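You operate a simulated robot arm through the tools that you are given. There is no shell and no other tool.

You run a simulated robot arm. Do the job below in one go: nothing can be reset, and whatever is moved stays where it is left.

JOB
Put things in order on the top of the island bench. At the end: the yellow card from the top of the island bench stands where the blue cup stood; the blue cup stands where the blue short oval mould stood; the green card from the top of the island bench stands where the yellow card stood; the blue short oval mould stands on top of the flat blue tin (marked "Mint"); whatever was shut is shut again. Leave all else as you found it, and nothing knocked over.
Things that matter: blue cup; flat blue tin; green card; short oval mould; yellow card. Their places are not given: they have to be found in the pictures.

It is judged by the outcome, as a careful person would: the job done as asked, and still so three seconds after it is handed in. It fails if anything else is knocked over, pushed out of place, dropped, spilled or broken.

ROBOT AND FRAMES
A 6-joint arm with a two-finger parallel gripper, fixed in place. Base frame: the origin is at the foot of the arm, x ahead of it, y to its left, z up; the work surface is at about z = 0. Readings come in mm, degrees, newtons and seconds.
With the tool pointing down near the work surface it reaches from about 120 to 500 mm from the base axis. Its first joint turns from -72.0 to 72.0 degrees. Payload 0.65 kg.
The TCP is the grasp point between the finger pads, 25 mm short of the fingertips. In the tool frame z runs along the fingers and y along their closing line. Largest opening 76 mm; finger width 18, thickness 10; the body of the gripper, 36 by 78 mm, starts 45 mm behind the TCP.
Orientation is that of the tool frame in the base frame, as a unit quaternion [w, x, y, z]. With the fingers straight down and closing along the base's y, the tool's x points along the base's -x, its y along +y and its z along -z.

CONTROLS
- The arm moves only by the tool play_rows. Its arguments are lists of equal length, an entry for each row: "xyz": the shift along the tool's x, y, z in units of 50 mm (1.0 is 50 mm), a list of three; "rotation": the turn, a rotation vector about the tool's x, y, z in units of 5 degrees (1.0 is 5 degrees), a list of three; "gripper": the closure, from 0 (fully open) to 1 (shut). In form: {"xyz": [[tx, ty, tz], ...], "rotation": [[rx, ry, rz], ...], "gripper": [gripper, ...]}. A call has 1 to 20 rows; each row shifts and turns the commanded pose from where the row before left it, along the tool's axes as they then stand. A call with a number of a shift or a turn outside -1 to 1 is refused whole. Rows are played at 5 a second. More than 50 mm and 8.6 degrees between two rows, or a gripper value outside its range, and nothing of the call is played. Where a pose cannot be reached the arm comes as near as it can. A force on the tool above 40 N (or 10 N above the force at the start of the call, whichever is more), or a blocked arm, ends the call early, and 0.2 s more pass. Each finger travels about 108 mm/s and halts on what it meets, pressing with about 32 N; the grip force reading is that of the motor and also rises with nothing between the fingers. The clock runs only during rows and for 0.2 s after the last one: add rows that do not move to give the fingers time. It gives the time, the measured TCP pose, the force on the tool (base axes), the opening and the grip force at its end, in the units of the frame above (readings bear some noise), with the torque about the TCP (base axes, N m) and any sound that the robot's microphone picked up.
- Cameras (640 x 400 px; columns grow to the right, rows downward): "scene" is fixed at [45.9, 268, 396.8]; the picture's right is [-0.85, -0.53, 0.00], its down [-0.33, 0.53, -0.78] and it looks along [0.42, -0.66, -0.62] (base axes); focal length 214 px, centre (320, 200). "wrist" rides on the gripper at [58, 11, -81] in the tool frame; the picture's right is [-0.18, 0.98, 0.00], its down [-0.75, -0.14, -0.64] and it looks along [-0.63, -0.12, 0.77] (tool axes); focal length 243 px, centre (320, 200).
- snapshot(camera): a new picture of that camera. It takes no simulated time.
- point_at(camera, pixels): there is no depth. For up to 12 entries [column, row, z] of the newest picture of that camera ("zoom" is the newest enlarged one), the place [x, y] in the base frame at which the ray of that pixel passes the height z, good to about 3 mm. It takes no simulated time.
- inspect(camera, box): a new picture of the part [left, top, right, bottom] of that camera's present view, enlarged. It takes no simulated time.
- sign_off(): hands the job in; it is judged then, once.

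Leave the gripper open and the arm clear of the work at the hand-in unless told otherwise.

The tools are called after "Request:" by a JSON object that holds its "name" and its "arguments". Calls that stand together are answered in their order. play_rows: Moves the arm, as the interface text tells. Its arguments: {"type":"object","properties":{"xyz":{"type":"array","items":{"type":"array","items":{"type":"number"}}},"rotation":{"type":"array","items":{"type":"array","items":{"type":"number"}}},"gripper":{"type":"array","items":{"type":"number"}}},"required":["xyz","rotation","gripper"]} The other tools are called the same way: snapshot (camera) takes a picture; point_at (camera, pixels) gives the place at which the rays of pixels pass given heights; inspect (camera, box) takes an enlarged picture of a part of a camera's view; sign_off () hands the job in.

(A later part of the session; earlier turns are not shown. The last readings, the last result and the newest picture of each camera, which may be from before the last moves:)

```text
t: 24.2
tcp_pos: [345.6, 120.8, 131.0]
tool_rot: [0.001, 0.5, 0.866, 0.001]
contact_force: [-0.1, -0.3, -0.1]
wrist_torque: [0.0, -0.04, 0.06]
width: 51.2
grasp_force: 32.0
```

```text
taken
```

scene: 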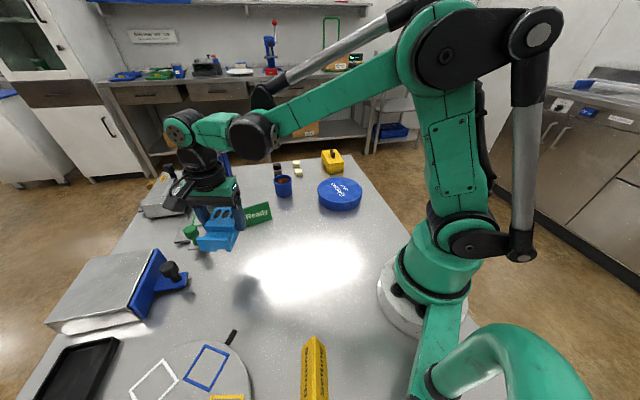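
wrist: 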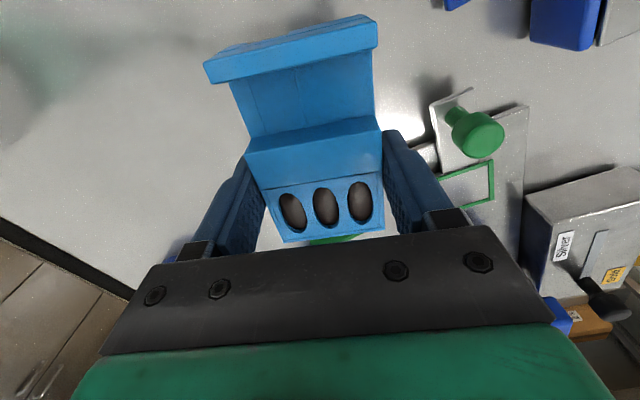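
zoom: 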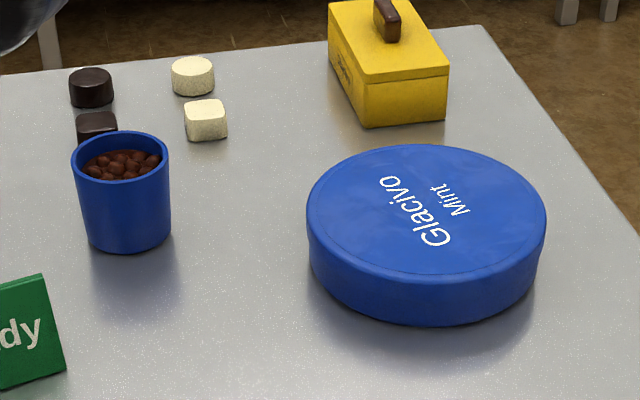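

The mould came up whole. Now I measure the tin from the latest zoom: top rim at left (307,213), right (547,215), back (428,144), front (428,283), foot (430,326).

Request:
{"name": "point_at", "arguments": {"camera": "zoom", "pixels": [[307, 213, 25], [547, 215, 25], [428, 144, 25], [428, 283, 25], [307, 213, 30], [547, 215, 30], [428, 144, 30], [428, 283, 30], [430, 326, 0], [312, 270, 0], [542, 270, 0]]}}

Request:
{"name": "inspect", "arguments": {"camera": "scene", "box": [310, 165, 370, 220]}}

```text
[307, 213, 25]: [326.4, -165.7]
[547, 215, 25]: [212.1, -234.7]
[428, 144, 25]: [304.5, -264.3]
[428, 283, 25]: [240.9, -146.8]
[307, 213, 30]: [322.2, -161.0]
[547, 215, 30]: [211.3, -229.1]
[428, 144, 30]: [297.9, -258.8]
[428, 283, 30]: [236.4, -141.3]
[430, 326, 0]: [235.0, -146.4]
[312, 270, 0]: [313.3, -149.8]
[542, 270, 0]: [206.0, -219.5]
```

```text
7.27 times, centred on (340, 192) of scene
```

zoom: 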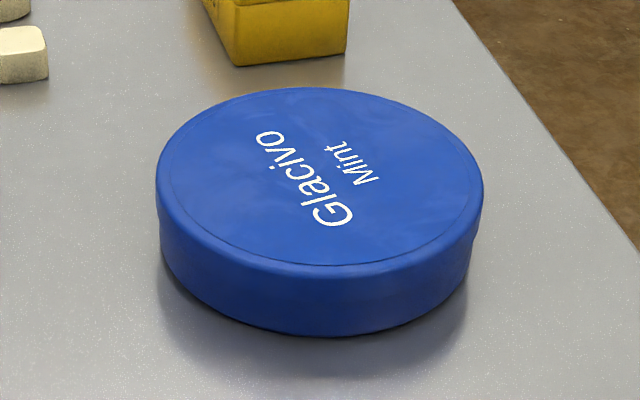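

The tin is about 132 mm wide, centred near (268,−200), roughly 26 mm high. I carry the mould level at this height to above the tin's centre (TCP to (271.5,−206)).

Request:
{"name": "play_rows", "arguments": {"xyz": [[-0.25, -0.23, 0], [-0.45, -0.415, 0], [-0.5, -0.46, 0], [-0.53, -0.49, 0], [-0.53, -0.49, 0], [-0.53, -0.49, 0], [-0.53, -0.49, 0], [-0.53, -0.49, 0], [-0.5, -0.46, 0], [-0.35, -0.33, 0], [-0.22, -0.205, 0], [0, 0, 0], [0, 0, 0]], "rotation": [[0, 0, 0], [0, 0, 0], [0, 0, 0], [0, 0, 0], [0, 0, 0], [0, 0, 0], [0, 0, 0], [0, 0, 0], [0, 0, 0], [0, 0, 0], [0, 0, 0], [0, 0, 0], [0, 0, 0]], "gripper": [1, 1, 1, 1, 1, 1, 1, 1, 1, 1, 1, 1, 1]}}

Request:
{"name": "snapshot", "arguments": {"camera": "wrist"}}

Request:
{"name": "snapshot", "arguments": {"camera": "scene"}}

```text
t: 27.0
tcp_pos: [270.5, -205.9, 128.9]
tool_rot: [0.0, 0.5, 0.866, 0.001]
contact_force: [0.5, 0.3, -0.5]
wrist_torque: [-0.01, 0.0, -0.02]
width: 51.5
grasp_force: 31.9
```

```text
taken
```

wrist: 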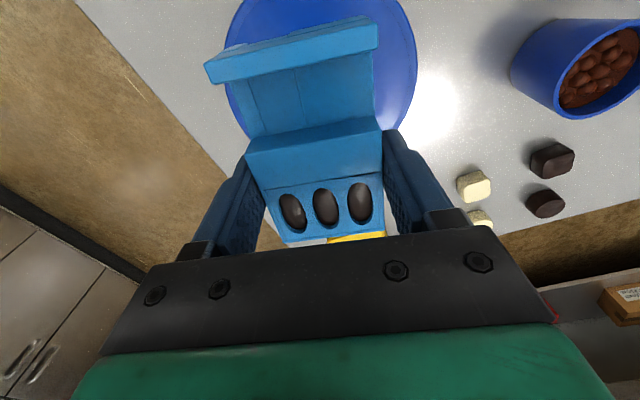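

```text
taken
```

scene: 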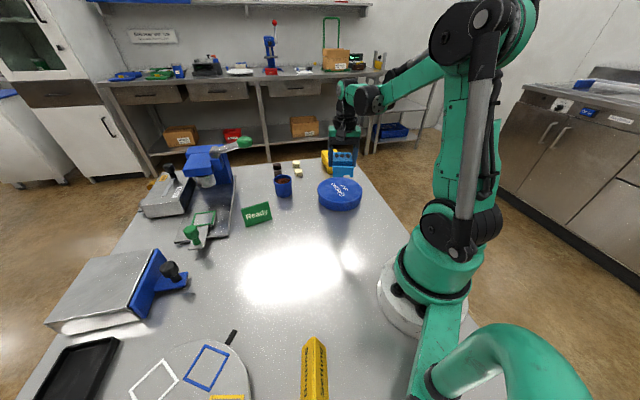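

I check the tin's place in this wrist view by its left edge (226,55) and right edge (417,60).

Request:
{"name": "point_at", "arguments": {"camera": "wrist", "pixels": [[226, 50, 26], [417, 60, 26], [245, 135, 26], [404, 118, 26], [340, 237, 55]]}}

Request:
{"name": "inspect", "arguments": {"camera": "scene", "box": [300, 120, 400, 220]}}

```text
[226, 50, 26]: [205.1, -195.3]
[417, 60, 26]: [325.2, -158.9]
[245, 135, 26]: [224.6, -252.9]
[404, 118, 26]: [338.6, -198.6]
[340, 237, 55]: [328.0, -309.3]
```

```text
4.00 times, centred on (350, 170) of scene
```

zoom: 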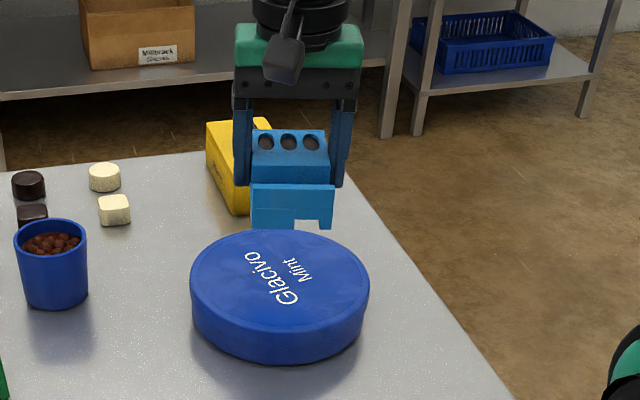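

Centre near (271,−200) confirmed. I lower to TCP z≈60, keeping level.

Request:
{"name": "play_rows", "arguments": {"xyz": [[0, 0, 0.4], [0, 0, 0.5], [0, 0, 0.3], [0, 0, 0.16], [0, 0, 0]], "rotation": [[0, 0, 0], [0, 0, 0], [0, 0, 0], [0, 0, 0], [0, 0, 0]], "gripper": [1, 1, 1, 1, 1]}}

Request:
{"name": "inspect", "arguments": {"camera": "scene", "box": [300, 150, 380, 215]}}

```text
t: 28.2
tcp_pos: [271.5, -206.1, 61.4]
tool_rot: [0.001, 0.5, 0.866, 0.001]
contact_force: [-0.1, -1.4, 31.9]
wrist_torque: [0.0, 0.1, 0.19]
width: 51.6
grasp_force: 31.7
```

```text
6.15 times, centred on (340, 182) of scene
```

zoom: 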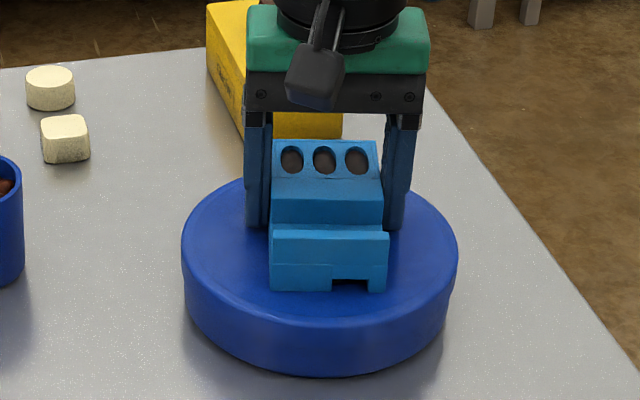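

It is already touching (force 32 N), so the tin is about 32 mm high. I ease up by 1 mm and read the force.

Request:
{"name": "play_rows", "arguments": {"xyz": [[0, 0, -0.02], [0, 0, 0]], "rotation": [[0, 0, 0], [0, 0, 0]], "gripper": [1, 1]}}

```text
t: 28.8
tcp_pos: [271.1, -205.3, 63.3]
tool_rot: [0.001, 0.5, 0.866, 0.0]
contact_force: [0.7, -0.4, -0.9]
wrist_torque: [0.02, 0.02, 0.0]
width: 51.1
grasp_force: 31.8
```

Force is gone, so the mould is at or just above contact. I lower half a millimetre and open the fingers, then rise.

Request:
{"name": "play_rows", "arguments": {"xyz": [[0, 0, 0.01], [0, 0, 0], [0, 0, 0], [0, 0, 0], [0, 0, 0]], "rotation": [[0, 0, 0], [0, 0, 0], [0, 0, 0], [0, 0, 0], [0, 0, 0]], "gripper": [1, 1, 0.15, 0.15, 0.15]}}

Request:
{"name": "play_rows", "arguments": {"xyz": [[0, 0, -0.3], [0, 0, -0.8], [0, 0, -0.8], [0, 0, -0.2], [0, 0, 0]], "rotation": [[0, 0, 0], [0, 0, 0], [0, 0, 0], [0, 0, 0], [0, 0, 0]], "gripper": [0.15, 0.15, 0.15, 0, 0]}}

Request:
{"name": "snapshot", "arguments": {"camera": "wrist"}}

Request:
{"name": "snapshot", "arguments": {"camera": "scene"}}

Request:
{"name": "inspect", "arguments": {"camera": "scene", "box": [260, 150, 380, 225]}}

```text
t: 30.0
tcp_pos: [271.5, -206.5, 61.7]
tool_rot: [0.001, 0.5, 0.866, 0.0]
contact_force: [0.6, 0.4, -0.3]
wrist_torque: [-0.03, -0.02, -0.02]
width: 64.7
grasp_force: 0.0
```

```text
t: 31.2
tcp_pos: [271.2, -205.7, 167.9]
tool_rot: [0.0, 0.5, 0.866, 0.001]
contact_force: [-0.9, 0.1, -0.3]
wrist_torque: [0.02, -0.02, 0.0]
width: 76.0
grasp_force: 0.0
```

```text
taken
```

wrist: 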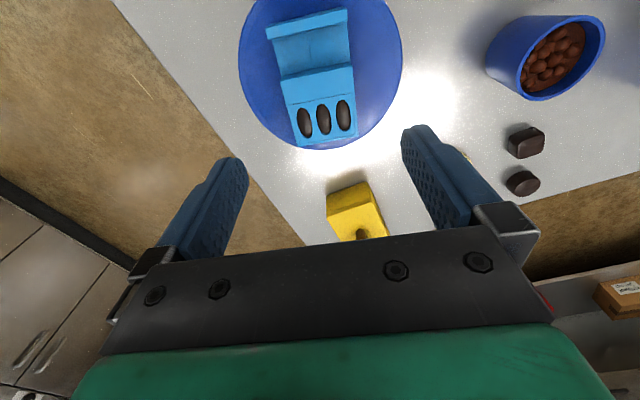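

```text
taken
```

scene: 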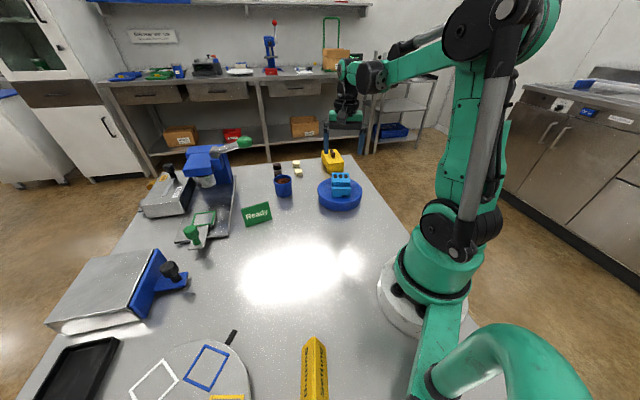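

```text
5.33 times, centred on (320, 188) of scene
```

zoom: 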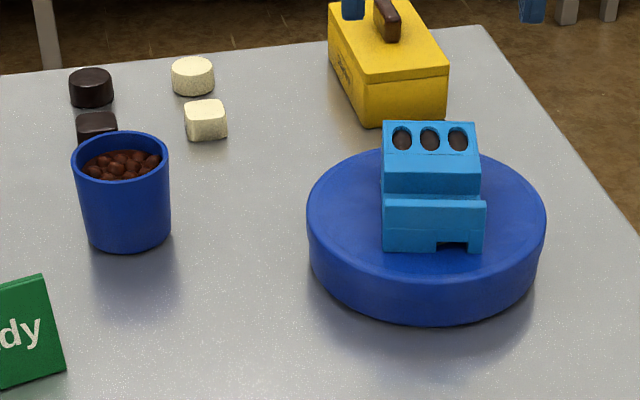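

The mould stands well on the tin. Next the cup, seen at about (545,60) in the wrist view with dark chocolates near it. I turn back to heading 0 and go to a spot in front of the cup to measure it.

Request:
{"name": "play_rows", "arguments": {"xyz": [[0, 0, 0], [0, 0, 0], [0, 0, 0], [0, 0, 0], [0, 0, 0], [0, 0, 0], [0, 0, 0], [0, 0, 0], [0, 0, 0], [0, 0, 0], [0, 0, 0], [0, 0, 0], [-0.9, 0, 0], [-0.9, 0, 0], [0, 0.9, 0], [0, 0.9, 0], [0, 0, 0]], "rotation": [[0, 0, -1], [0, 0, -1], [0, 0, -1], [0, 0, -1], [0, 0, -1], [0, 0, -1], [0, 0, -1], [0, 0, -1], [0, 0, -1], [0, 0, -1], [0, 0, -1], [0, 0, -1], [0, 0, 0], [0, 0, 0], [0, 0, 0], [0, 0, 0], [0, 0, 0]], "gripper": [0, 0, 0, 0, 0, 0, 0, 0, 0, 0, 0, 0, 0, 0, 0, 0, 0]}}

Request:
{"name": "snapshot", "arguments": {"camera": "wrist"}}

Request:
{"name": "inspect", "arguments": {"camera": "wrist", "box": [240, 80, 400, 220]}}

```text
t: 34.8
tcp_pos: [359.4, -116.0, 166.2]
tool_rot: [0.001, 0.0, 1.0, 0.0]
contact_force: [0.2, -0.1, 0.5]
wrist_torque: [0.0, 0.02, -0.05]
width: 75.9
grasp_force: 0.1
```

```text
taken
```

wrist: 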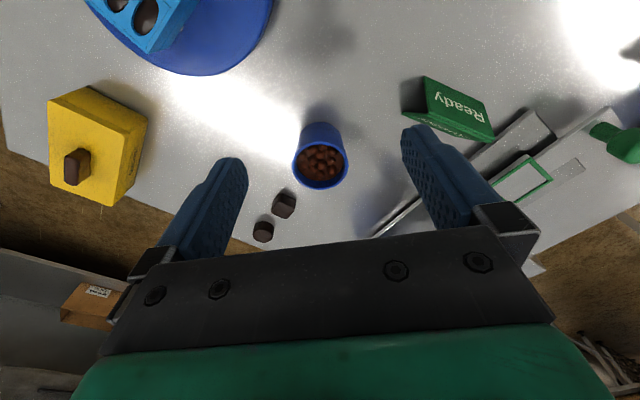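

```text
2.86 times, centred on (320, 150) of wrist
```

zoom: 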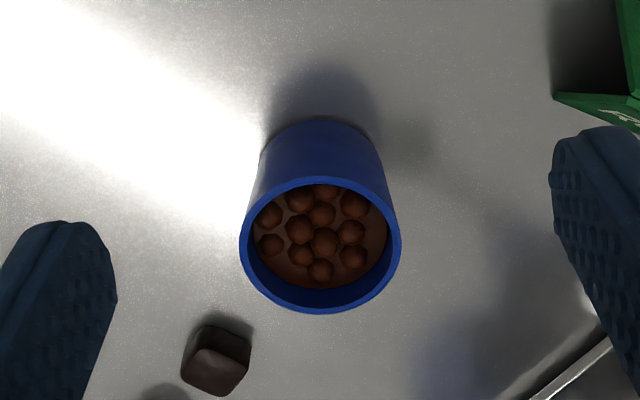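

I compute the cup's rim: zoom left (240,245), right (401,245), top (320,178), bottom (320,313), and its foot at (319,120), plus chocolate at (216,360).

Request:
{"name": "point_at", "arguments": {"camera": "zoom", "pixels": [[240, 245, 50], [401, 245, 50], [320, 178, 50], [320, 313, 50], [240, 245, 58], [401, 245, 58], [320, 178, 58], [320, 313, 58], [319, 122, 0], [216, 360, 8]]}}

Request:
{"name": "snapshot", "arguments": {"camera": "scene"}}

Request:
{"name": "inspect", "arguments": {"camera": "scene", "box": [240, 150, 320, 230]}}

```text
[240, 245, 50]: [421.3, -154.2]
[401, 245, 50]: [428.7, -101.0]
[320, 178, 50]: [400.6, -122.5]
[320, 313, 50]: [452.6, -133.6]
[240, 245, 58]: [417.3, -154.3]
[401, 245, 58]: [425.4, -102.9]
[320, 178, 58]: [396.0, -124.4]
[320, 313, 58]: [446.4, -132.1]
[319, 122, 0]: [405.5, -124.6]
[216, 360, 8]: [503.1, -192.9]
```

```text
taken
```

scene: 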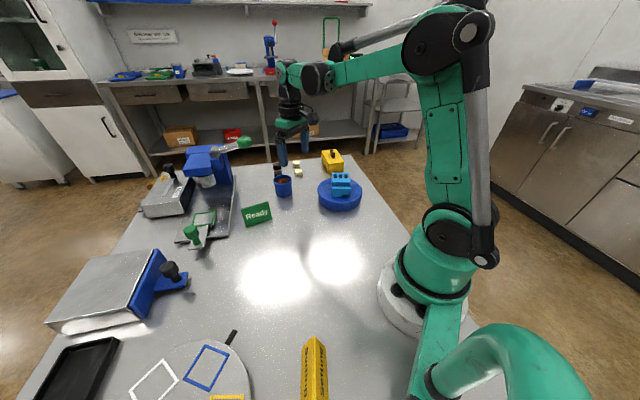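

```text
5.00 times, centred on (280, 190) of scene
```

zoom: 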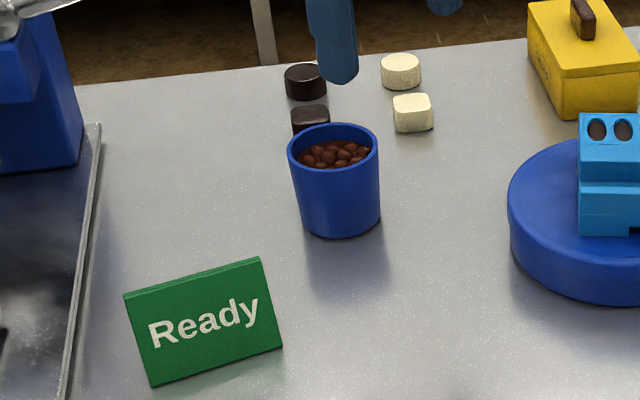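

Both cameras agree: cup centre (424.5,−128), about 50 mm tall, rim about 52 mm. I go above it and descend to TCP z≈75 with open fingers to check the alignment.

Request:
{"name": "play_rows", "arguments": {"xyz": [[-0.65, -0.12, 0], [-0.65, -0.12, 0], [0, 0, 0.8], [0, 0, 0.8], [0, 0, 0.22], [0, 0, 0]], "rotation": [[0, 0, 0], [0, 0, 0], [0, 0, 0], [0, 0, 0], [0, 0, 0], [0, 0, 0]], "gripper": [0, 0, 0, 0, 0, 0]}}

Request:
{"name": "snapshot", "arguments": {"camera": "wrist"}}

Request:
{"name": "inspect", "arguments": {"camera": "scene", "box": [240, 130, 340, 220]}}

```text
t: 36.2
tcp_pos: [426.6, -127.5, 75.5]
tool_rot: [0.001, 0.0, 1.0, 0.0]
contact_force: [-0.4, 0.4, 0.0]
wrist_torque: [0.05, 0.0, 0.02]
width: 76.1
grasp_force: 0.0
```

```text
taken
```

wrist: 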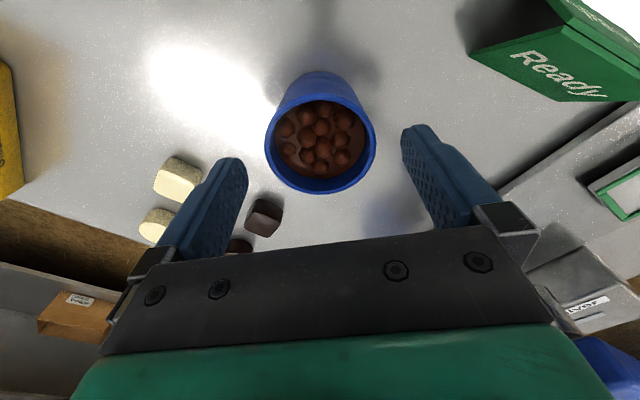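

```text
4.44 times, centred on (290, 175) of scene
```

zoom: 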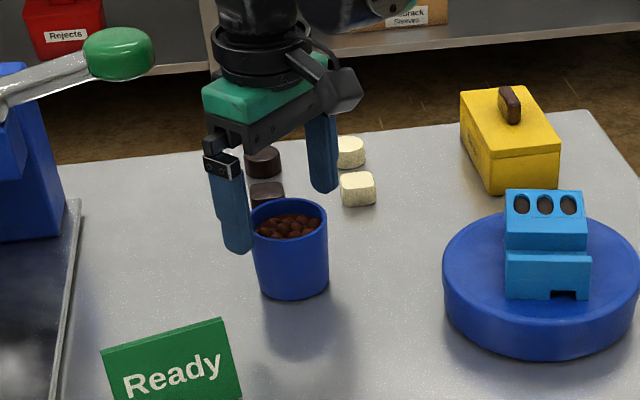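

The cup sits between the fingers. I check the rim centre once more at height 50.

Request:
{"name": "point_at", "arguments": {"camera": "wrist", "pixels": [[265, 147, 50], [376, 147, 50], [320, 101, 50], [320, 194, 50], [320, 101, 54], [320, 194, 54], [262, 215, 8], [176, 178, 8]]}}

```text
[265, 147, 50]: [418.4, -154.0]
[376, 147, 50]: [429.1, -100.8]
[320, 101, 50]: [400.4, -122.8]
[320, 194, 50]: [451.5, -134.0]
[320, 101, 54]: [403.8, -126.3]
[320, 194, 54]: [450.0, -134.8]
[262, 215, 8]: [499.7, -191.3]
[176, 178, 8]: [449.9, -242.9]
```

Rim centre (425,−128): aligned. I descend to z≈38 and close.

Request:
{"name": "play_rows", "arguments": {"xyz": [[0.02, 0, 0.4], [0, 0, 0.35], [0, 0, 0], [0, 0, 0], [0, 0, 0], [0, 0, 0]], "rotation": [[0, 0, 0], [0, 0, 0], [0, 0, 0], [0, 0, 0], [0, 0, 0], [0, 0, 0]], "gripper": [0, 0, 0, 1, 1, 1]}}

Request:
{"name": "inspect", "arguments": {"camera": "scene", "box": [240, 130, 340, 220]}}

```text
t: 37.6
tcp_pos: [426.2, -127.4, 39.0]
tool_rot: [0.0, 0.0, 1.0, 0.0]
contact_force: [0.5, 0.1, 0.0]
wrist_torque: [-0.02, -0.01, 0.02]
width: 52.4
grasp_force: 32.1
```

```text
4.44 times, centred on (290, 175) of scene
```

zoom: 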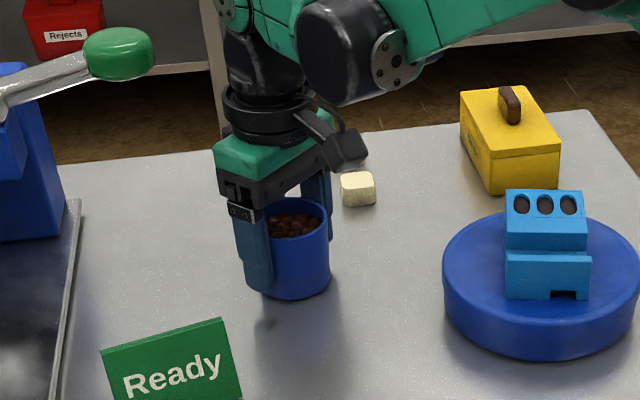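

Gripped at 52.4 mm. I lift gently by 30 mm and look.

Request:
{"name": "play_rows", "arguments": {"xyz": [[0, 0, -0.1], [0, 0, -0.2], [0, 0, -0.3], [0, 0, 0]], "rotation": [[0, 0, 0], [0, 0, 0], [0, 0, 0], [0, 0, 0]], "gripper": [1, 1, 1, 1]}}

Request:
{"name": "inspect", "arguments": {"camera": "scene", "box": [240, 130, 340, 220]}}

Request:
{"name": "snapshot", "arguments": {"camera": "wrist"}}

```text
t: 38.6
tcp_pos: [425.4, -127.5, 67.5]
tool_rot: [0.001, 0.0, 1.0, 0.001]
contact_force: [1.1, 0.0, -1.8]
wrist_torque: [0.04, 0.0, -0.01]
width: 52.5
grasp_force: 31.7
```

```text
4.44 times, centred on (290, 175) of scene
```

zoom: 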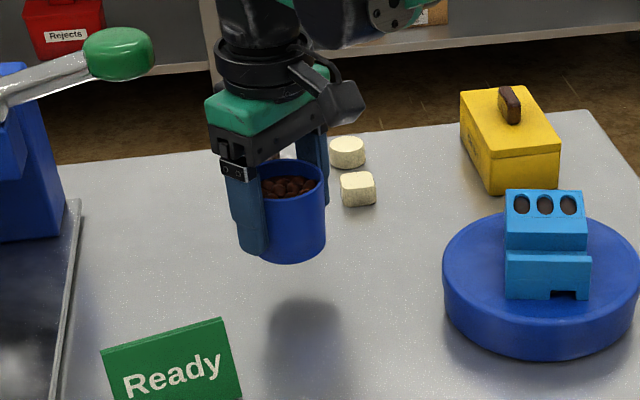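

```text
taken
```

wrist: 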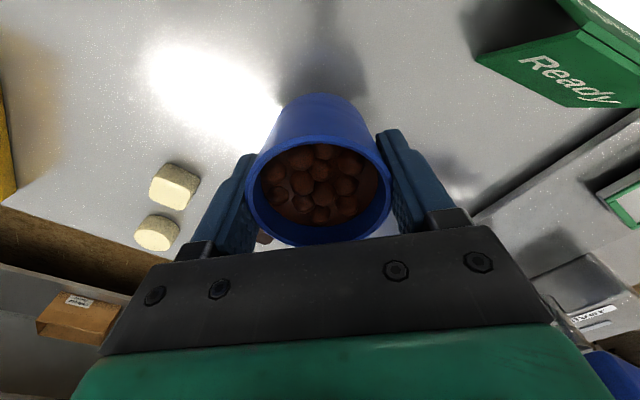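

Held upright. I lift another 70 mm, then carry gently to above the mould's old place (341,126).

Request:
{"name": "play_rows", "arguments": {"xyz": [[0, 0, -0.4], [0, 0, -0.6], [0, 0, -0.4], [0.05, 0.152, 0], [0.118, 0.355, 0], [0.169, 0.507, 0], [0.203, 0.608, 0], [0.203, 0.608, 0], [0.203, 0.608, 0], [0.203, 0.608, 0], [0.203, 0.608, 0], [0.169, 0.507, 0], [0.118, 0.355, 0], [0.05, 0.152, 0], [0, 0, 0], [0, 0, 0]], "rotation": [[0, 0, 0], [0, 0, 0], [0, 0, 0], [0, 0, 0], [0, 0, 0], [0, 0, 0], [0, 0, 0], [0, 0, 0], [0, 0, 0], [0, 0, 0], [0, 0, 0], [0, 0, 0], [0, 0, 0], [0, 0, 0], [0, 0, 0], [0, 0, 0]], "gripper": [1, 1, 1, 1, 1, 1, 1, 1, 1, 1, 1, 1, 1, 1, 1, 1]}}

Request:
{"name": "snapshot", "arguments": {"camera": "wrist"}}

Request:
{"name": "snapshot", "arguments": {"camera": "scene"}}

```text
t: 42.0
tcp_pos: [342.0, 126.1, 139.4]
tool_rot: [0.0, -0.001, 1.0, 0.0]
contact_force: [0.0, 0.3, -0.3]
wrist_torque: [0.0, -0.01, -0.01]
width: 52.3
grasp_force: 31.6
```

```text
taken
```

wrist: 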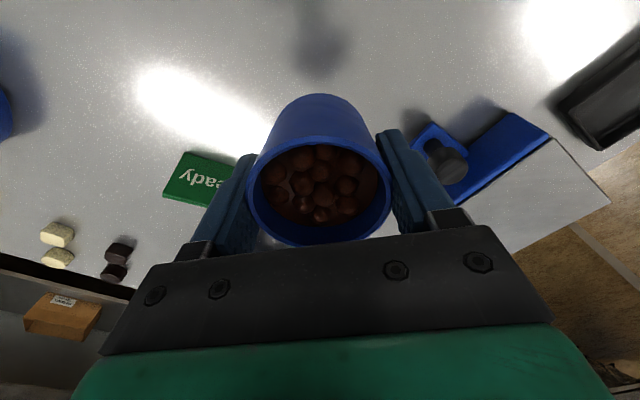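

```text
taken
```

scene: 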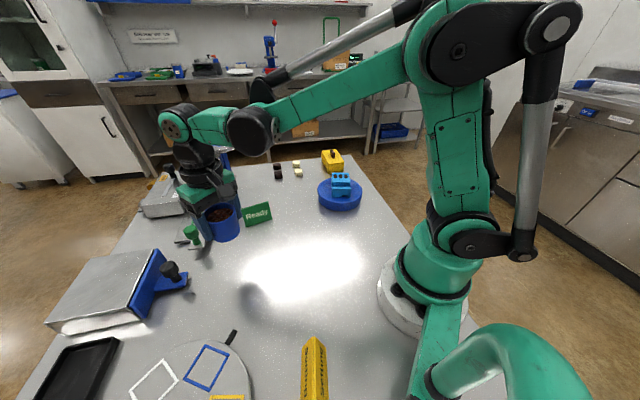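

Above the spot. I lower 98 mm smoothly, leaving about 2 mm.

Request:
{"name": "play_rows", "arguments": {"xyz": [[0, 0, 0.2], [0, 0, 0.5], [0, 0, 0.5], [0, 0, 0.4], [0, 0, 0.2], [0, 0, 0.1], [0, 0, 0.06], [0, 0, 0]], "rotation": [[0, 0, 0], [0, 0, 0], [0, 0, 0], [0, 0, 0], [0, 0, 0], [0, 0, 0], [0, 0, 0], [0, 0, 0]], "gripper": [1, 1, 1, 1, 1, 1, 1, 1]}}

Request:
{"name": "inspect", "arguments": {"camera": "scene", "box": [180, 200, 300, 300]}}

```text
t: 43.8
tcp_pos: [340.9, 125.2, 41.3]
tool_rot: [0.001, 0.0, 1.0, 0.001]
contact_force: [0.1, 0.4, -1.4]
wrist_torque: [-0.02, 0.02, -0.02]
width: 52.5
grasp_force: 31.9
```

```text
4.00 times, centred on (240, 250) of scene
```

zoom: 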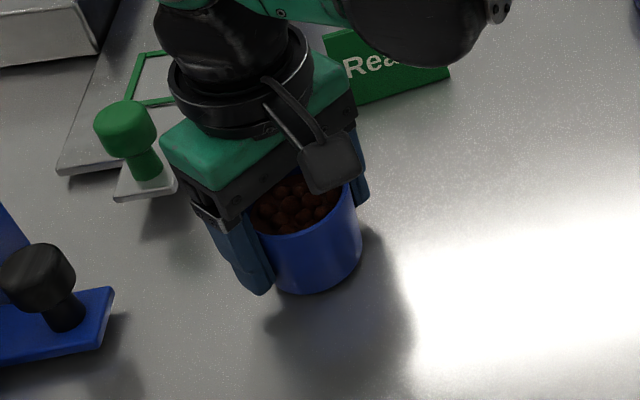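

I lower in single millimetres and watch the force.

Request:
{"name": "play_rows", "arguments": {"xyz": [[0, 0, 0.02], [0, 0, 0]], "rotation": [[0, 0, 0], [0, 0, 0]], "gripper": [1, 1]}}

Request:
{"name": "play_rows", "arguments": {"xyz": [[0, 0, 0.016], [0, 0, 0]], "rotation": [[0, 0, 0], [0, 0, 0]], "gripper": [1, 1]}}

```text
t: 44.4
tcp_pos: [339.3, 124.9, 39.8]
tool_rot: [0.001, 0.0, 1.0, 0.0]
contact_force: [-0.4, 0.3, -1.0]
wrist_torque: [0.01, -0.01, 0.0]
width: 52.2
grasp_force: 31.9
```

```text
t: 45.0
tcp_pos: [340.2, 125.6, 38.6]
tool_rot: [0.001, 0.0, 1.0, 0.001]
contact_force: [0.4, 0.5, -0.4]
wrist_torque: [-0.02, 0.0, 0.0]
width: 52.1
grasp_force: 31.9
```

Force has nearly vanished, so the cup is at the surface. Half a millimetre more, then open and rise.

Request:
{"name": "play_rows", "arguments": {"xyz": [[0, 0, 0.01], [0, 0, 0]], "rotation": [[0, 0, 0], [0, 0, 0]], "gripper": [1, 1]}}

Request:
{"name": "play_rows", "arguments": {"xyz": [[0, 0, 0], [0, 0, 0], [0, 0, 0], [0, 0, -0.3], [0, 0, -0.7], [0, 0, -0.9], [0, 0, -0.6], [0, 0, 0]], "rotation": [[0, 0, 0], [0, 0, 0], [0, 0, 0], [0, 0, 0], [0, 0, 0], [0, 0, 0], [0, 0, 0], [0, 0, 0]], "gripper": [0.15, 0, 0, 0, 0, 0, 0, 0]}}

Request:
{"name": "snapshot", "arguments": {"camera": "wrist"}}

Request:
{"name": "snapshot", "arguments": {"camera": "scene"}}

```text
t: 45.6
tcp_pos: [341.2, 125.8, 38.2]
tool_rot: [0.001, 0.0, 1.0, 0.001]
contact_force: [0.3, -0.2, 4.0]
wrist_torque: [-0.01, -0.07, -0.02]
width: 52.3
grasp_force: 32.1
```

```text
t: 47.4
tcp_pos: [339.9, 126.2, 162.9]
tool_rot: [0.001, -0.001, 1.0, 0.0]
contact_force: [0.6, -0.3, -0.2]
wrist_torque: [-0.01, -0.01, -0.02]
width: 76.1
grasp_force: 0.1
```

```text
taken
```

wrist: 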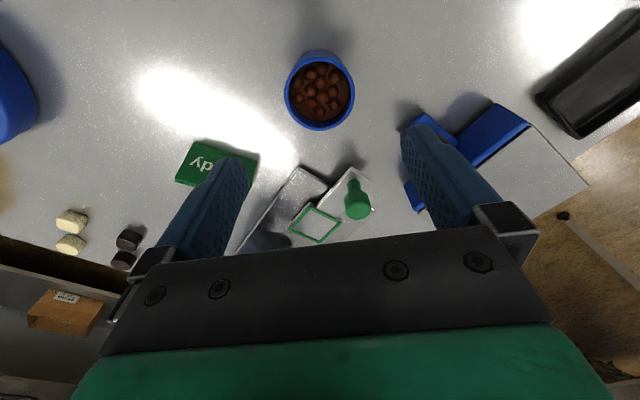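

```text
taken
```

scene: 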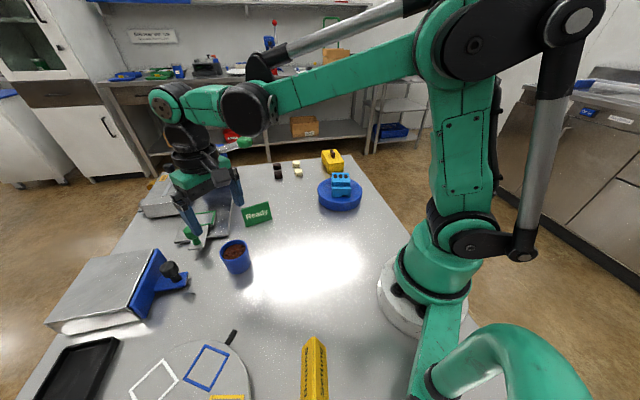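

The cup stands at the mould's old place. Now the yellow card. I move to (110,150) at this height and turn the camera toward +y to view it.

Request:
{"name": "play_rows", "arguments": {"xyz": [[0.9, 0.1, 0], [0.9, 0.1, 0], [0.9, 0.1, 0], [0.9, 0.1, 0], [0.9, 0.08, 0], [0.1, 0, 0], [0, 0, 0], [0, 0, 0], [0, 0, 0], [0, 0, 0], [0, 0, 0], [0, 0, 0], [0, 0, 0], [0, 0, 0], [0, 0, 0], [0, 0, 0], [0, 0, 0], [0, 0, 0], [0, 0, 0]], "rotation": [[0, 0, 0], [0, 0, 0], [0, 0, 0], [0, 0, 0], [0, 0, 0], [0, 0, -1], [0, 0, -1], [0, 0, -1], [0, 0, -1], [0, 0, -1], [0, 0, -1], [0, 0, -1], [0, 0, -1], [0, 0, -1], [0, 0, -1], [0, 0, -1], [0, 0, -1], [0, 0, -1], [0, 0, 0]], "gripper": [0, 0, 0, 0, 0, 0, 0, 0, 0, 0, 0, 0, 0, 0, 0, 0, 0, 0, 0]}}

Request:
{"name": "snapshot", "arguments": {"camera": "wrist"}}

Request:
{"name": "snapshot", "arguments": {"camera": "scene"}}

```text
t: 51.4
tcp_pos: [110.3, 150.7, 163.3]
tool_rot: [0.0, -0.538, 0.843, 0.0]
contact_force: [1.1, 0.2, -0.2]
wrist_torque: [-0.02, -0.01, -0.01]
width: 75.9
grasp_force: 0.0
```

```text
taken
```

wrist: 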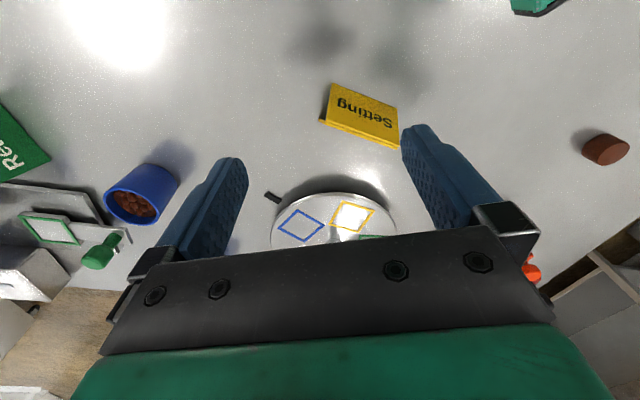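

```text
taken
```

scene: 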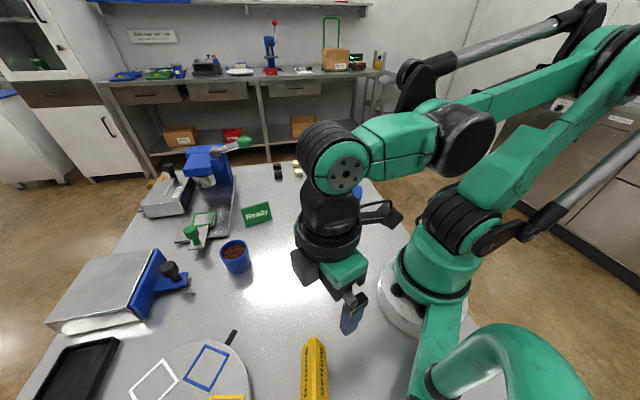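

Request:
{"name": "inspect", "arguments": {"camera": "wrist", "box": [300, 60, 420, 160]}}

Request:
{"name": "inspect", "arguments": {"camera": "scene", "box": [270, 320, 370, 400]}}

```text
4.00 times, centred on (360, 110) of wrist
```

zoom: 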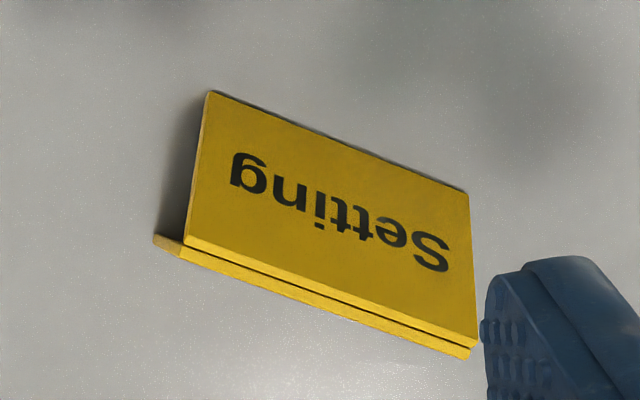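

```text
5.00 times, centred on (320, 360) of scene
```

zoom: 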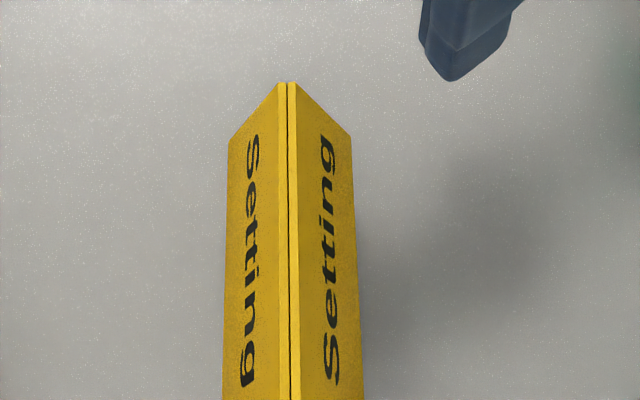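

The yellow card is a tent of two leaning panels. I find its size: ridge ends in wrist zoom at about (172,243) and (472,352); foot edge of the facing panel (210,92)–(468,190). Now taking base coordinates.

Request:
{"name": "inspect", "arguments": {"camera": "wrist", "box": [300, 60, 420, 160]}}

Request:
{"name": "point_at", "arguments": {"camera": "zoom", "pixels": [[170, 243, 30], [472, 350, 30], [170, 243, 38], [472, 350, 38], [210, 92, 0], [468, 190, 0], [155, 237, 30], [187, 240, 30]]}}

Request:
{"name": "point_at", "arguments": {"camera": "scene", "pixels": [[313.6, 336.6, 30], [313.6, 336.6, 38], [301.6, 347.6, 0], [326.4, 347, 0], [313.6, 336.6, 34], [314, 399, 34]]}}

```text
4.00 times, centred on (360, 110) of wrist
```

zoom: 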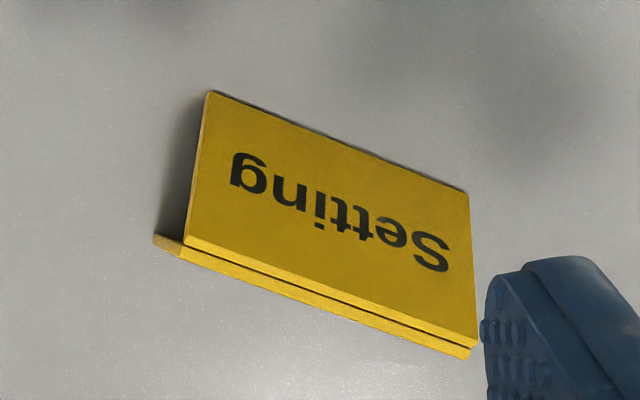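

```text
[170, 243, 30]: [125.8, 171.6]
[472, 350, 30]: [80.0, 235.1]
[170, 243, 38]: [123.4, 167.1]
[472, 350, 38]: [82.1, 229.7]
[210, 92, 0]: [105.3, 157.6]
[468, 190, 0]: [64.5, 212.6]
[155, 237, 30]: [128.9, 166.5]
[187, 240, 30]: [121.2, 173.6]
```

```text
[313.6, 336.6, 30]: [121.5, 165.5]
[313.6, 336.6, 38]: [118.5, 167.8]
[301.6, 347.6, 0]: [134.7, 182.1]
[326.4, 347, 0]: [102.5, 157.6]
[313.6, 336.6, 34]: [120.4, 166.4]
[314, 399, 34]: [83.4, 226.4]
```

I need the length more exactly. I repeat the same pixels to see whether the readings scatter.

Request:
{"name": "point_at", "arguments": {"camera": "zoom", "pixels": [[210, 92, 0], [210, 92, 0], [210, 92, 0], [210, 92, 0], [468, 190, 0], [468, 190, 0], [468, 190, 0], [468, 190, 0], [187, 240, 38], [187, 240, 38], [478, 345, 38], [478, 345, 38]]}}

```text
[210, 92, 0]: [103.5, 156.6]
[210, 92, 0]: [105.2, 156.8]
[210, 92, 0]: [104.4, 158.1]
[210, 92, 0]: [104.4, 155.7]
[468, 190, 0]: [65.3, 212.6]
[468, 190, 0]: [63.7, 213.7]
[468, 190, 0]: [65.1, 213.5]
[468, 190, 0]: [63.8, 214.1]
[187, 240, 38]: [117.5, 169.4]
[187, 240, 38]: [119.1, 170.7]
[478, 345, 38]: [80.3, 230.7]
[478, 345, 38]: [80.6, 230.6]
```

The scatter averages out: the card is about 70 mm long along 125°, ridge about 41 mm high, centred near (100.3,198.3). I'll pinch it across the ridge. I go above it and turn to heading 125°.

Request:
{"name": "play_rows", "arguments": {"xyz": [[-0.39, 0.29, 0], [-0.39, 0.29, 0], [0, 0, 0], [0, 0, 0], [0, 0, 0], [0, 0, 0], [0, 0, 0], [0, 0, 0], [0, 0, 0], [0, 0, 0], [0, 0, 0], [0, 0, 0], [0, 0, 0], [0, 0, 0], [0, 0, 0]], "rotation": [[0, 0, 0], [0, 0, 0], [0, 0, -1], [0, 0, -1], [0, 0, -1], [0, 0, -1], [0, 0, -1], [0, 0, -1], [0, 0, -1], [0, 0, -1], [0, 0, -1], [0, 0, -1], [0, 0, -1], [0, 0, -1], [0, 0, 0]], "gripper": [0, 0, 0, 0, 0, 0, 0, 0, 0, 0, 0, 0, 0, 0, 0]}}

Request:
{"name": "snapshot", "arguments": {"camera": "wrist"}}

Request:
{"name": "inspect", "arguments": {"camera": "wrist", "box": [240, 40, 400, 200]}}

Request:
{"name": "snapshot", "arguments": {"camera": "scene"}}

```text
t: 54.6
tcp_pos: [101.2, 197.9, 163.6]
tool_rot: [-0.001, 0.888, -0.461, 0.001]
contact_force: [0.2, -0.2, 0.5]
wrist_torque: [0.0, 0.02, 0.0]
width: 75.9
grasp_force: 0.0
```

```text
taken
```

wrist: 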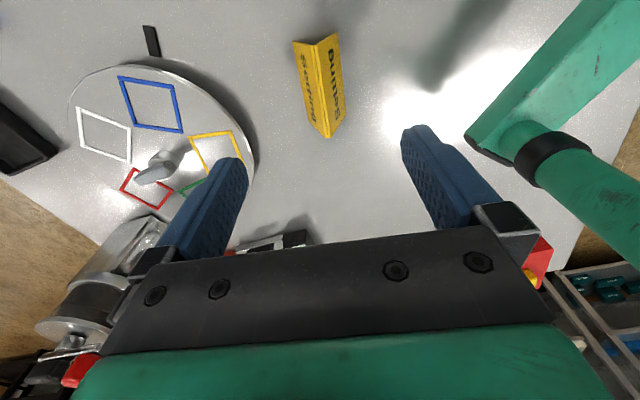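

```text
2.50 times, centred on (320, 120) of wrist
```

zoom: 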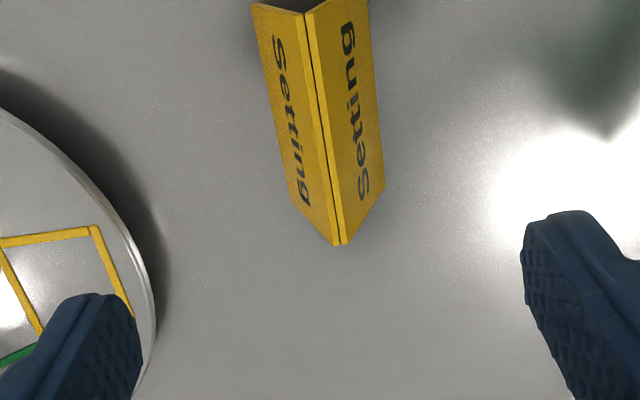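

```text
taken
```

scene: 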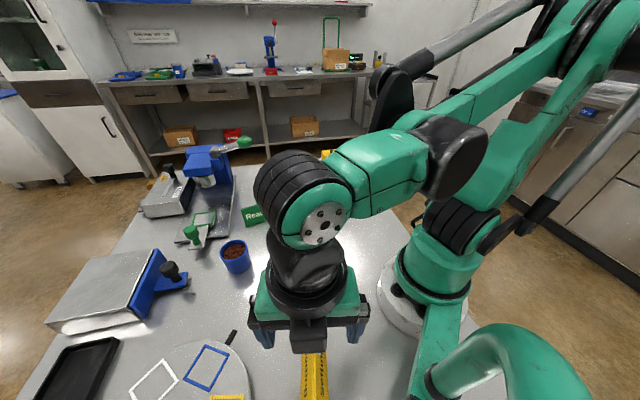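

The card lies between the fingers' lines; the turntable is close to one finger. I measure ridge ends (340,244), (305,12) at z≈41 and the turntable edge (155,300), (140,235), (118,180).

Request:
{"name": "inspect", "arguments": {"camera": "wrist", "box": [240, 40, 400, 200]}}

Request:
{"name": "point_at", "arguments": {"camera": "zoom", "pixels": [[340, 244, 41], [340, 244, 41], [340, 244, 41], [305, 12, 41], [305, 12, 41], [305, 12, 41], [155, 310, 12], [142, 240, 12], [118, 185, 12], [385, 188, 0], [372, 5, 0], [255, 5, 0]]}}

```text
2.50 times, centred on (320, 120) of wrist
```

zoom: 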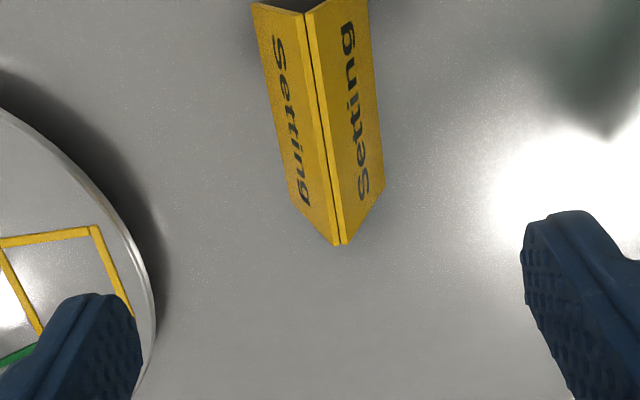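

```text
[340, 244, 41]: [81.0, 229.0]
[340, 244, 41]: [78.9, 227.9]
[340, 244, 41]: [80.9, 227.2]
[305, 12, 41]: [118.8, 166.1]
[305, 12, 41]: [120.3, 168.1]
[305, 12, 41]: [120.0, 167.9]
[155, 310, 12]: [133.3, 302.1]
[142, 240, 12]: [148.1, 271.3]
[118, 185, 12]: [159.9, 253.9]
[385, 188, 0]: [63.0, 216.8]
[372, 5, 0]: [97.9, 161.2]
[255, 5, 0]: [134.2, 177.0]
```

Card centre is (100,198), turntable clear by over 35 mm. I turn 1.5° back for the ridge direction, set the fingers to about 55 mm, and descend to TCP z=45 (tips at 20).

Request:
{"name": "play_rows", "arguments": {"xyz": [[0, 0, 0.4], [0, 0, 0.8], [0, 0, 0.8], [0, 0, 0.37], [0, 0, 0], [0, 0, 0]], "rotation": [[0, 0, 0.3], [0, 0, 0], [0, 0, 0], [0, 0, 0], [0, 0, 0], [0, 0, 0]], "gripper": [0.2, 0.2, 0.2, 0.2, 0.2, 0.2]}}

Request:
{"name": "snapshot", "arguments": {"camera": "wrist"}}

Request:
{"name": "inspect", "arguments": {"camera": "scene", "box": [220, 280, 420, 400]}}

```text
t: 56.0
tcp_pos: [101.8, 197.8, 46.0]
tool_rot: [-0.002, 0.881, -0.473, 0.0]
contact_force: [0.0, 0.1, 0.5]
wrist_torque: [-0.03, 0.0, 0.02]
width: 60.8
grasp_force: 0.0
```

```text
taken
```

wrist: 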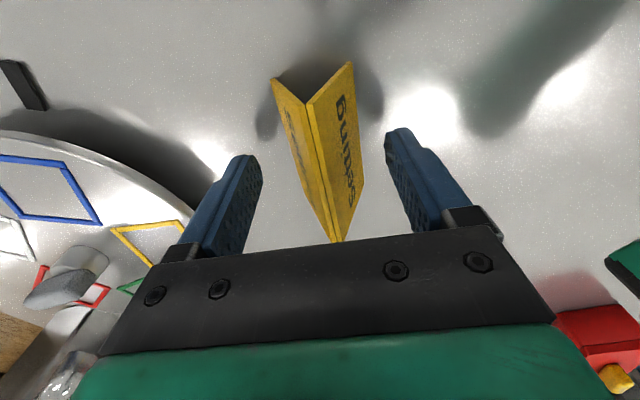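

```text
3.20 times, centred on (320, 340) of scene
```

zoom: 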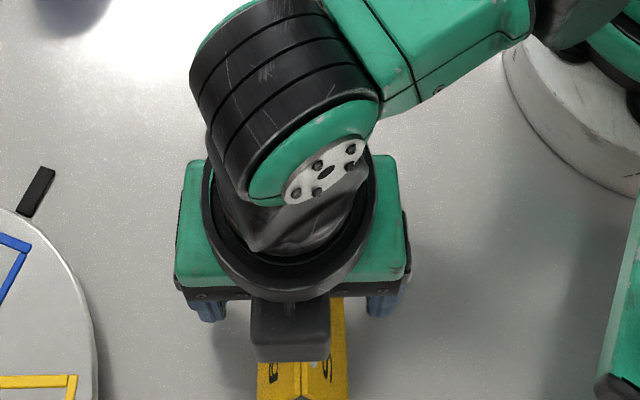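

The card is straddled evenly. I close the fingers.

Request:
{"name": "play_rows", "arguments": {"xyz": [[0, 0, 0], [0, 0, 0], [0, 0, 0], [0, 0, 0]], "rotation": [[0, 0, 0], [0, 0, 0], [0, 0, 0], [0, 0, 0]], "gripper": [0.45, 1, 1, 1]}}

Request:
{"name": "snapshot", "arguments": {"camera": "wrist"}}

```text
t: 57.0
tcp_pos: [101.4, 198.1, 45.1]
tool_rot: [-0.001, 0.881, -0.473, 0.0]
contact_force: [0.1, 0.1, 0.2]
wrist_torque: [0.0, -0.04, 0.03]
width: 23.5
grasp_force: 31.9
```

```text
taken
```

wrist: 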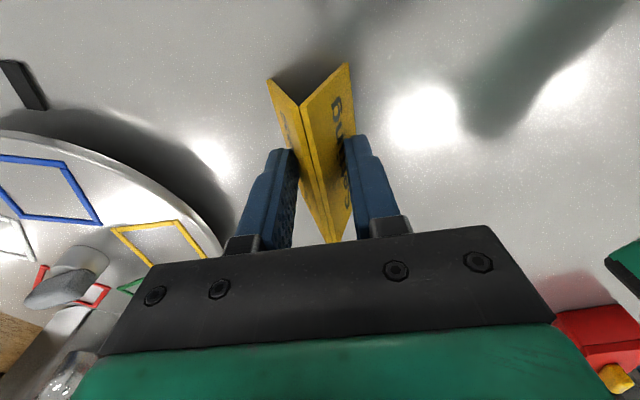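

It holds at 23.5 mm width with no vertical force. I test with a small lift of 6 mm.

Request:
{"name": "play_rows", "arguments": {"xyz": [[0, 0, -0.05], [0, 0, -0.07], [0, 0, 0], [0, 0, 0]], "rotation": [[0, 0, 0], [0, 0, 0], [0, 0, 0], [0, 0, 0]], "gripper": [1, 1, 1, 1]}}

Request:
{"name": "snapshot", "arguments": {"camera": "wrist"}}

Request:
{"name": "inspect", "arguments": {"camera": "scene", "box": [220, 280, 420, 400]}}

```text
t: 58.0
tcp_pos: [101.4, 197.8, 50.4]
tool_rot: [-0.001, 0.881, -0.474, 0.0]
contact_force: [0.1, 0.3, -0.4]
wrist_torque: [0.0, -0.03, 0.0]
width: 22.9
grasp_force: 32.1
```

```text
taken
```

wrist: 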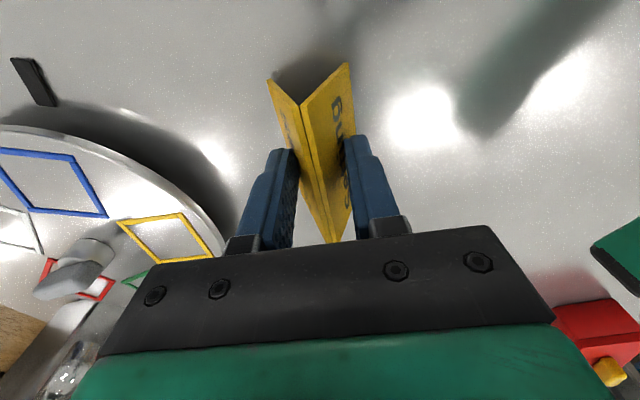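

```text
3.20 times, centred on (320, 340) of scene
```

zoom: 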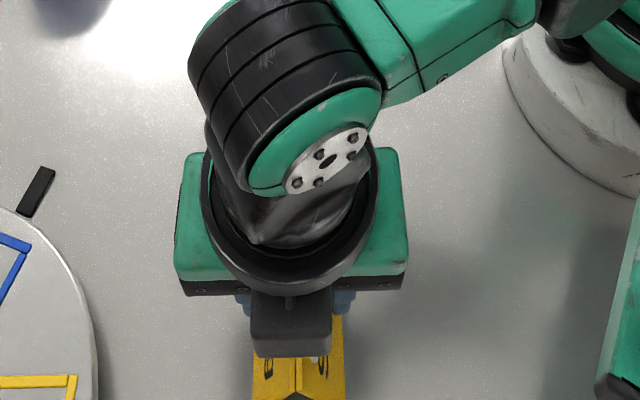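

The card rises with the fingers. I lift it 95 mm more and turn 70° back (still over this place).

Request:
{"name": "play_rows", "arguments": {"xyz": [[0, 0, -0.3], [0, 0, -0.6], [0, 0, -0.7], [0, 0, -0.3], [0, 0, 0], [0, 0, 0], [0, 0, 0], [0, 0, 0], [0, 0, 0], [0, 0, 0], [0, 0, 0], [0, 0, 0], [0, 0, 0], [0, 0, 0], [0, 0, 0], [0, 0, 0], [0, 0, 0], [0, 0, 0], [0, 0, 0]], "rotation": [[0, 0, 0], [0, 0, 0], [0, 0, 0], [0, 0, 0], [0, 0, 1], [0, 0, 1], [0, 0, 1], [0, 0, 1], [0, 0, 1], [0, 0, 1], [0, 0, 1], [0, 0, 1], [0, 0, 1], [0, 0, 1], [0, 0, 1], [0, 0, 1], [0, 0, 1], [0, 0, 1], [0, 0, 0]], "gripper": [1, 1, 1, 1, 1, 1, 1, 1, 1, 1, 1, 1, 1, 1, 1, 1, 1, 1, 1]}}

Request:
{"name": "snapshot", "arguments": {"camera": "wrist"}}

Request:
{"name": "snapshot", "arguments": {"camera": "scene"}}

```text
t: 62.0
tcp_pos: [101.9, 196.6, 146.1]
tool_rot: [0.001, -0.449, 0.894, 0.0]
contact_force: [-0.2, -0.3, -1.0]
wrist_torque: [0.01, -0.01, 0.02]
width: 21.7
grasp_force: 31.7
```

```text
taken
```

wrist: 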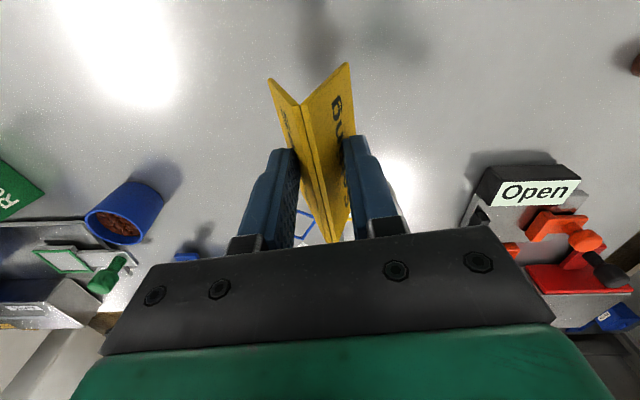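

```text
taken
```

scene: 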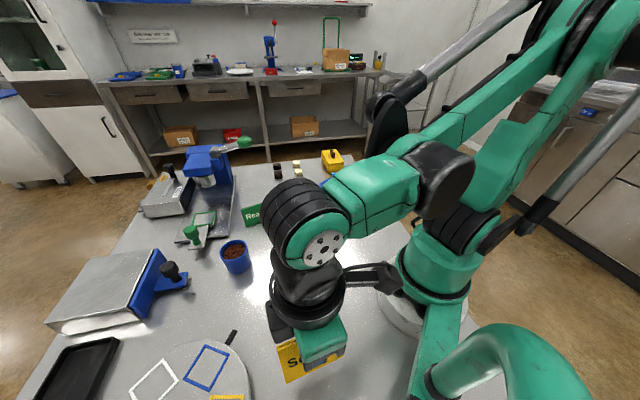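

The card is held, but the width creeps down slowly (23.5→21.7 mm), so I should not linger. I carry it now to the cup's old place (425,−128), turning on the way so it ends with its original ridge direction.

Request:
{"name": "play_rows", "arguments": {"xyz": [[0.036, -0.239, 0], [0.03, -0.482, 0], [-0.012, -0.483, 0], [-0.054, -0.48, 0], [-0.096, -0.473, 0], [-0.137, -0.463, 0], [-0.176, -0.45, 0], [-0.215, -0.433, 0], [-0.252, -0.412, 0], [-0.287, -0.389, 0], [-0.32, -0.362, 0], [-0.35, -0.333, 0], [-0.378, -0.301, 0], [-0.402, -0.267, 0], [-0.424, -0.231, 0], [-0.443, -0.193, 0], [-0.458, -0.154, 0], [-0.47, -0.113, 0], [-0.478, -0.072, 0], [-0.241, -0.015, 0]], "rotation": [[0, 0, 1], [0, 0, 1], [0, 0, 1], [0, 0, 1], [0, 0, 1], [0, 0, 1], [0, 0, 1], [0, 0, 1], [0, 0, 1], [0, 0, 1], [0, 0, 1], [0, 0, 1], [0, 0, 1], [0, 0, 1], [0, 0, 1], [0, 0, 1], [0, 0, 1], [0, 0, 1], [0, 0, 1], [0, 0, 1]], "gripper": [1, 1, 1, 1, 1, 1, 1, 1, 1, 1, 1, 1, 1, 1, 1, 1, 1, 1, 1, 1]}}

Request:
{"name": "snapshot", "arguments": {"camera": "wrist"}}

Request:
{"name": "snapshot", "arguments": {"camera": "scene"}}

```text
t: 66.2
tcp_pos: [424.5, -127.5, 147.2]
tool_rot: [0.0, 0.396, 0.918, 0.002]
contact_force: [-0.2, -0.6, -0.6]
wrist_torque: [-0.02, 0.0, -0.03]
width: 20.8
grasp_force: 31.4
```

```text
taken
```

wrist: 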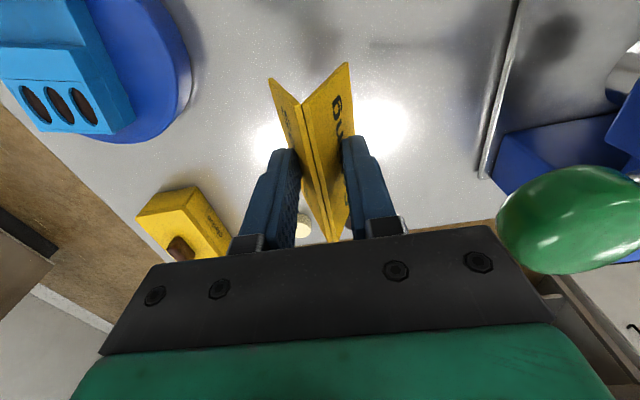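

```text
taken
```

scene: 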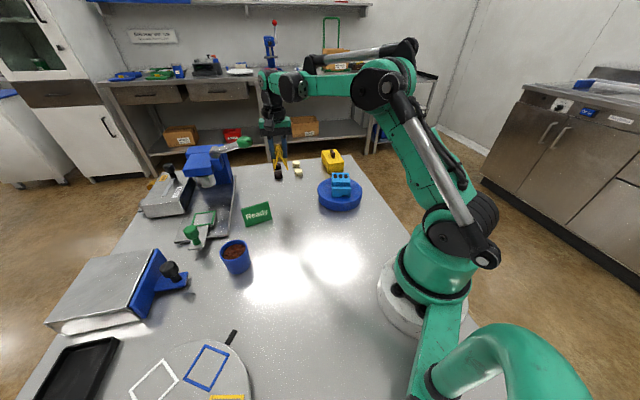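

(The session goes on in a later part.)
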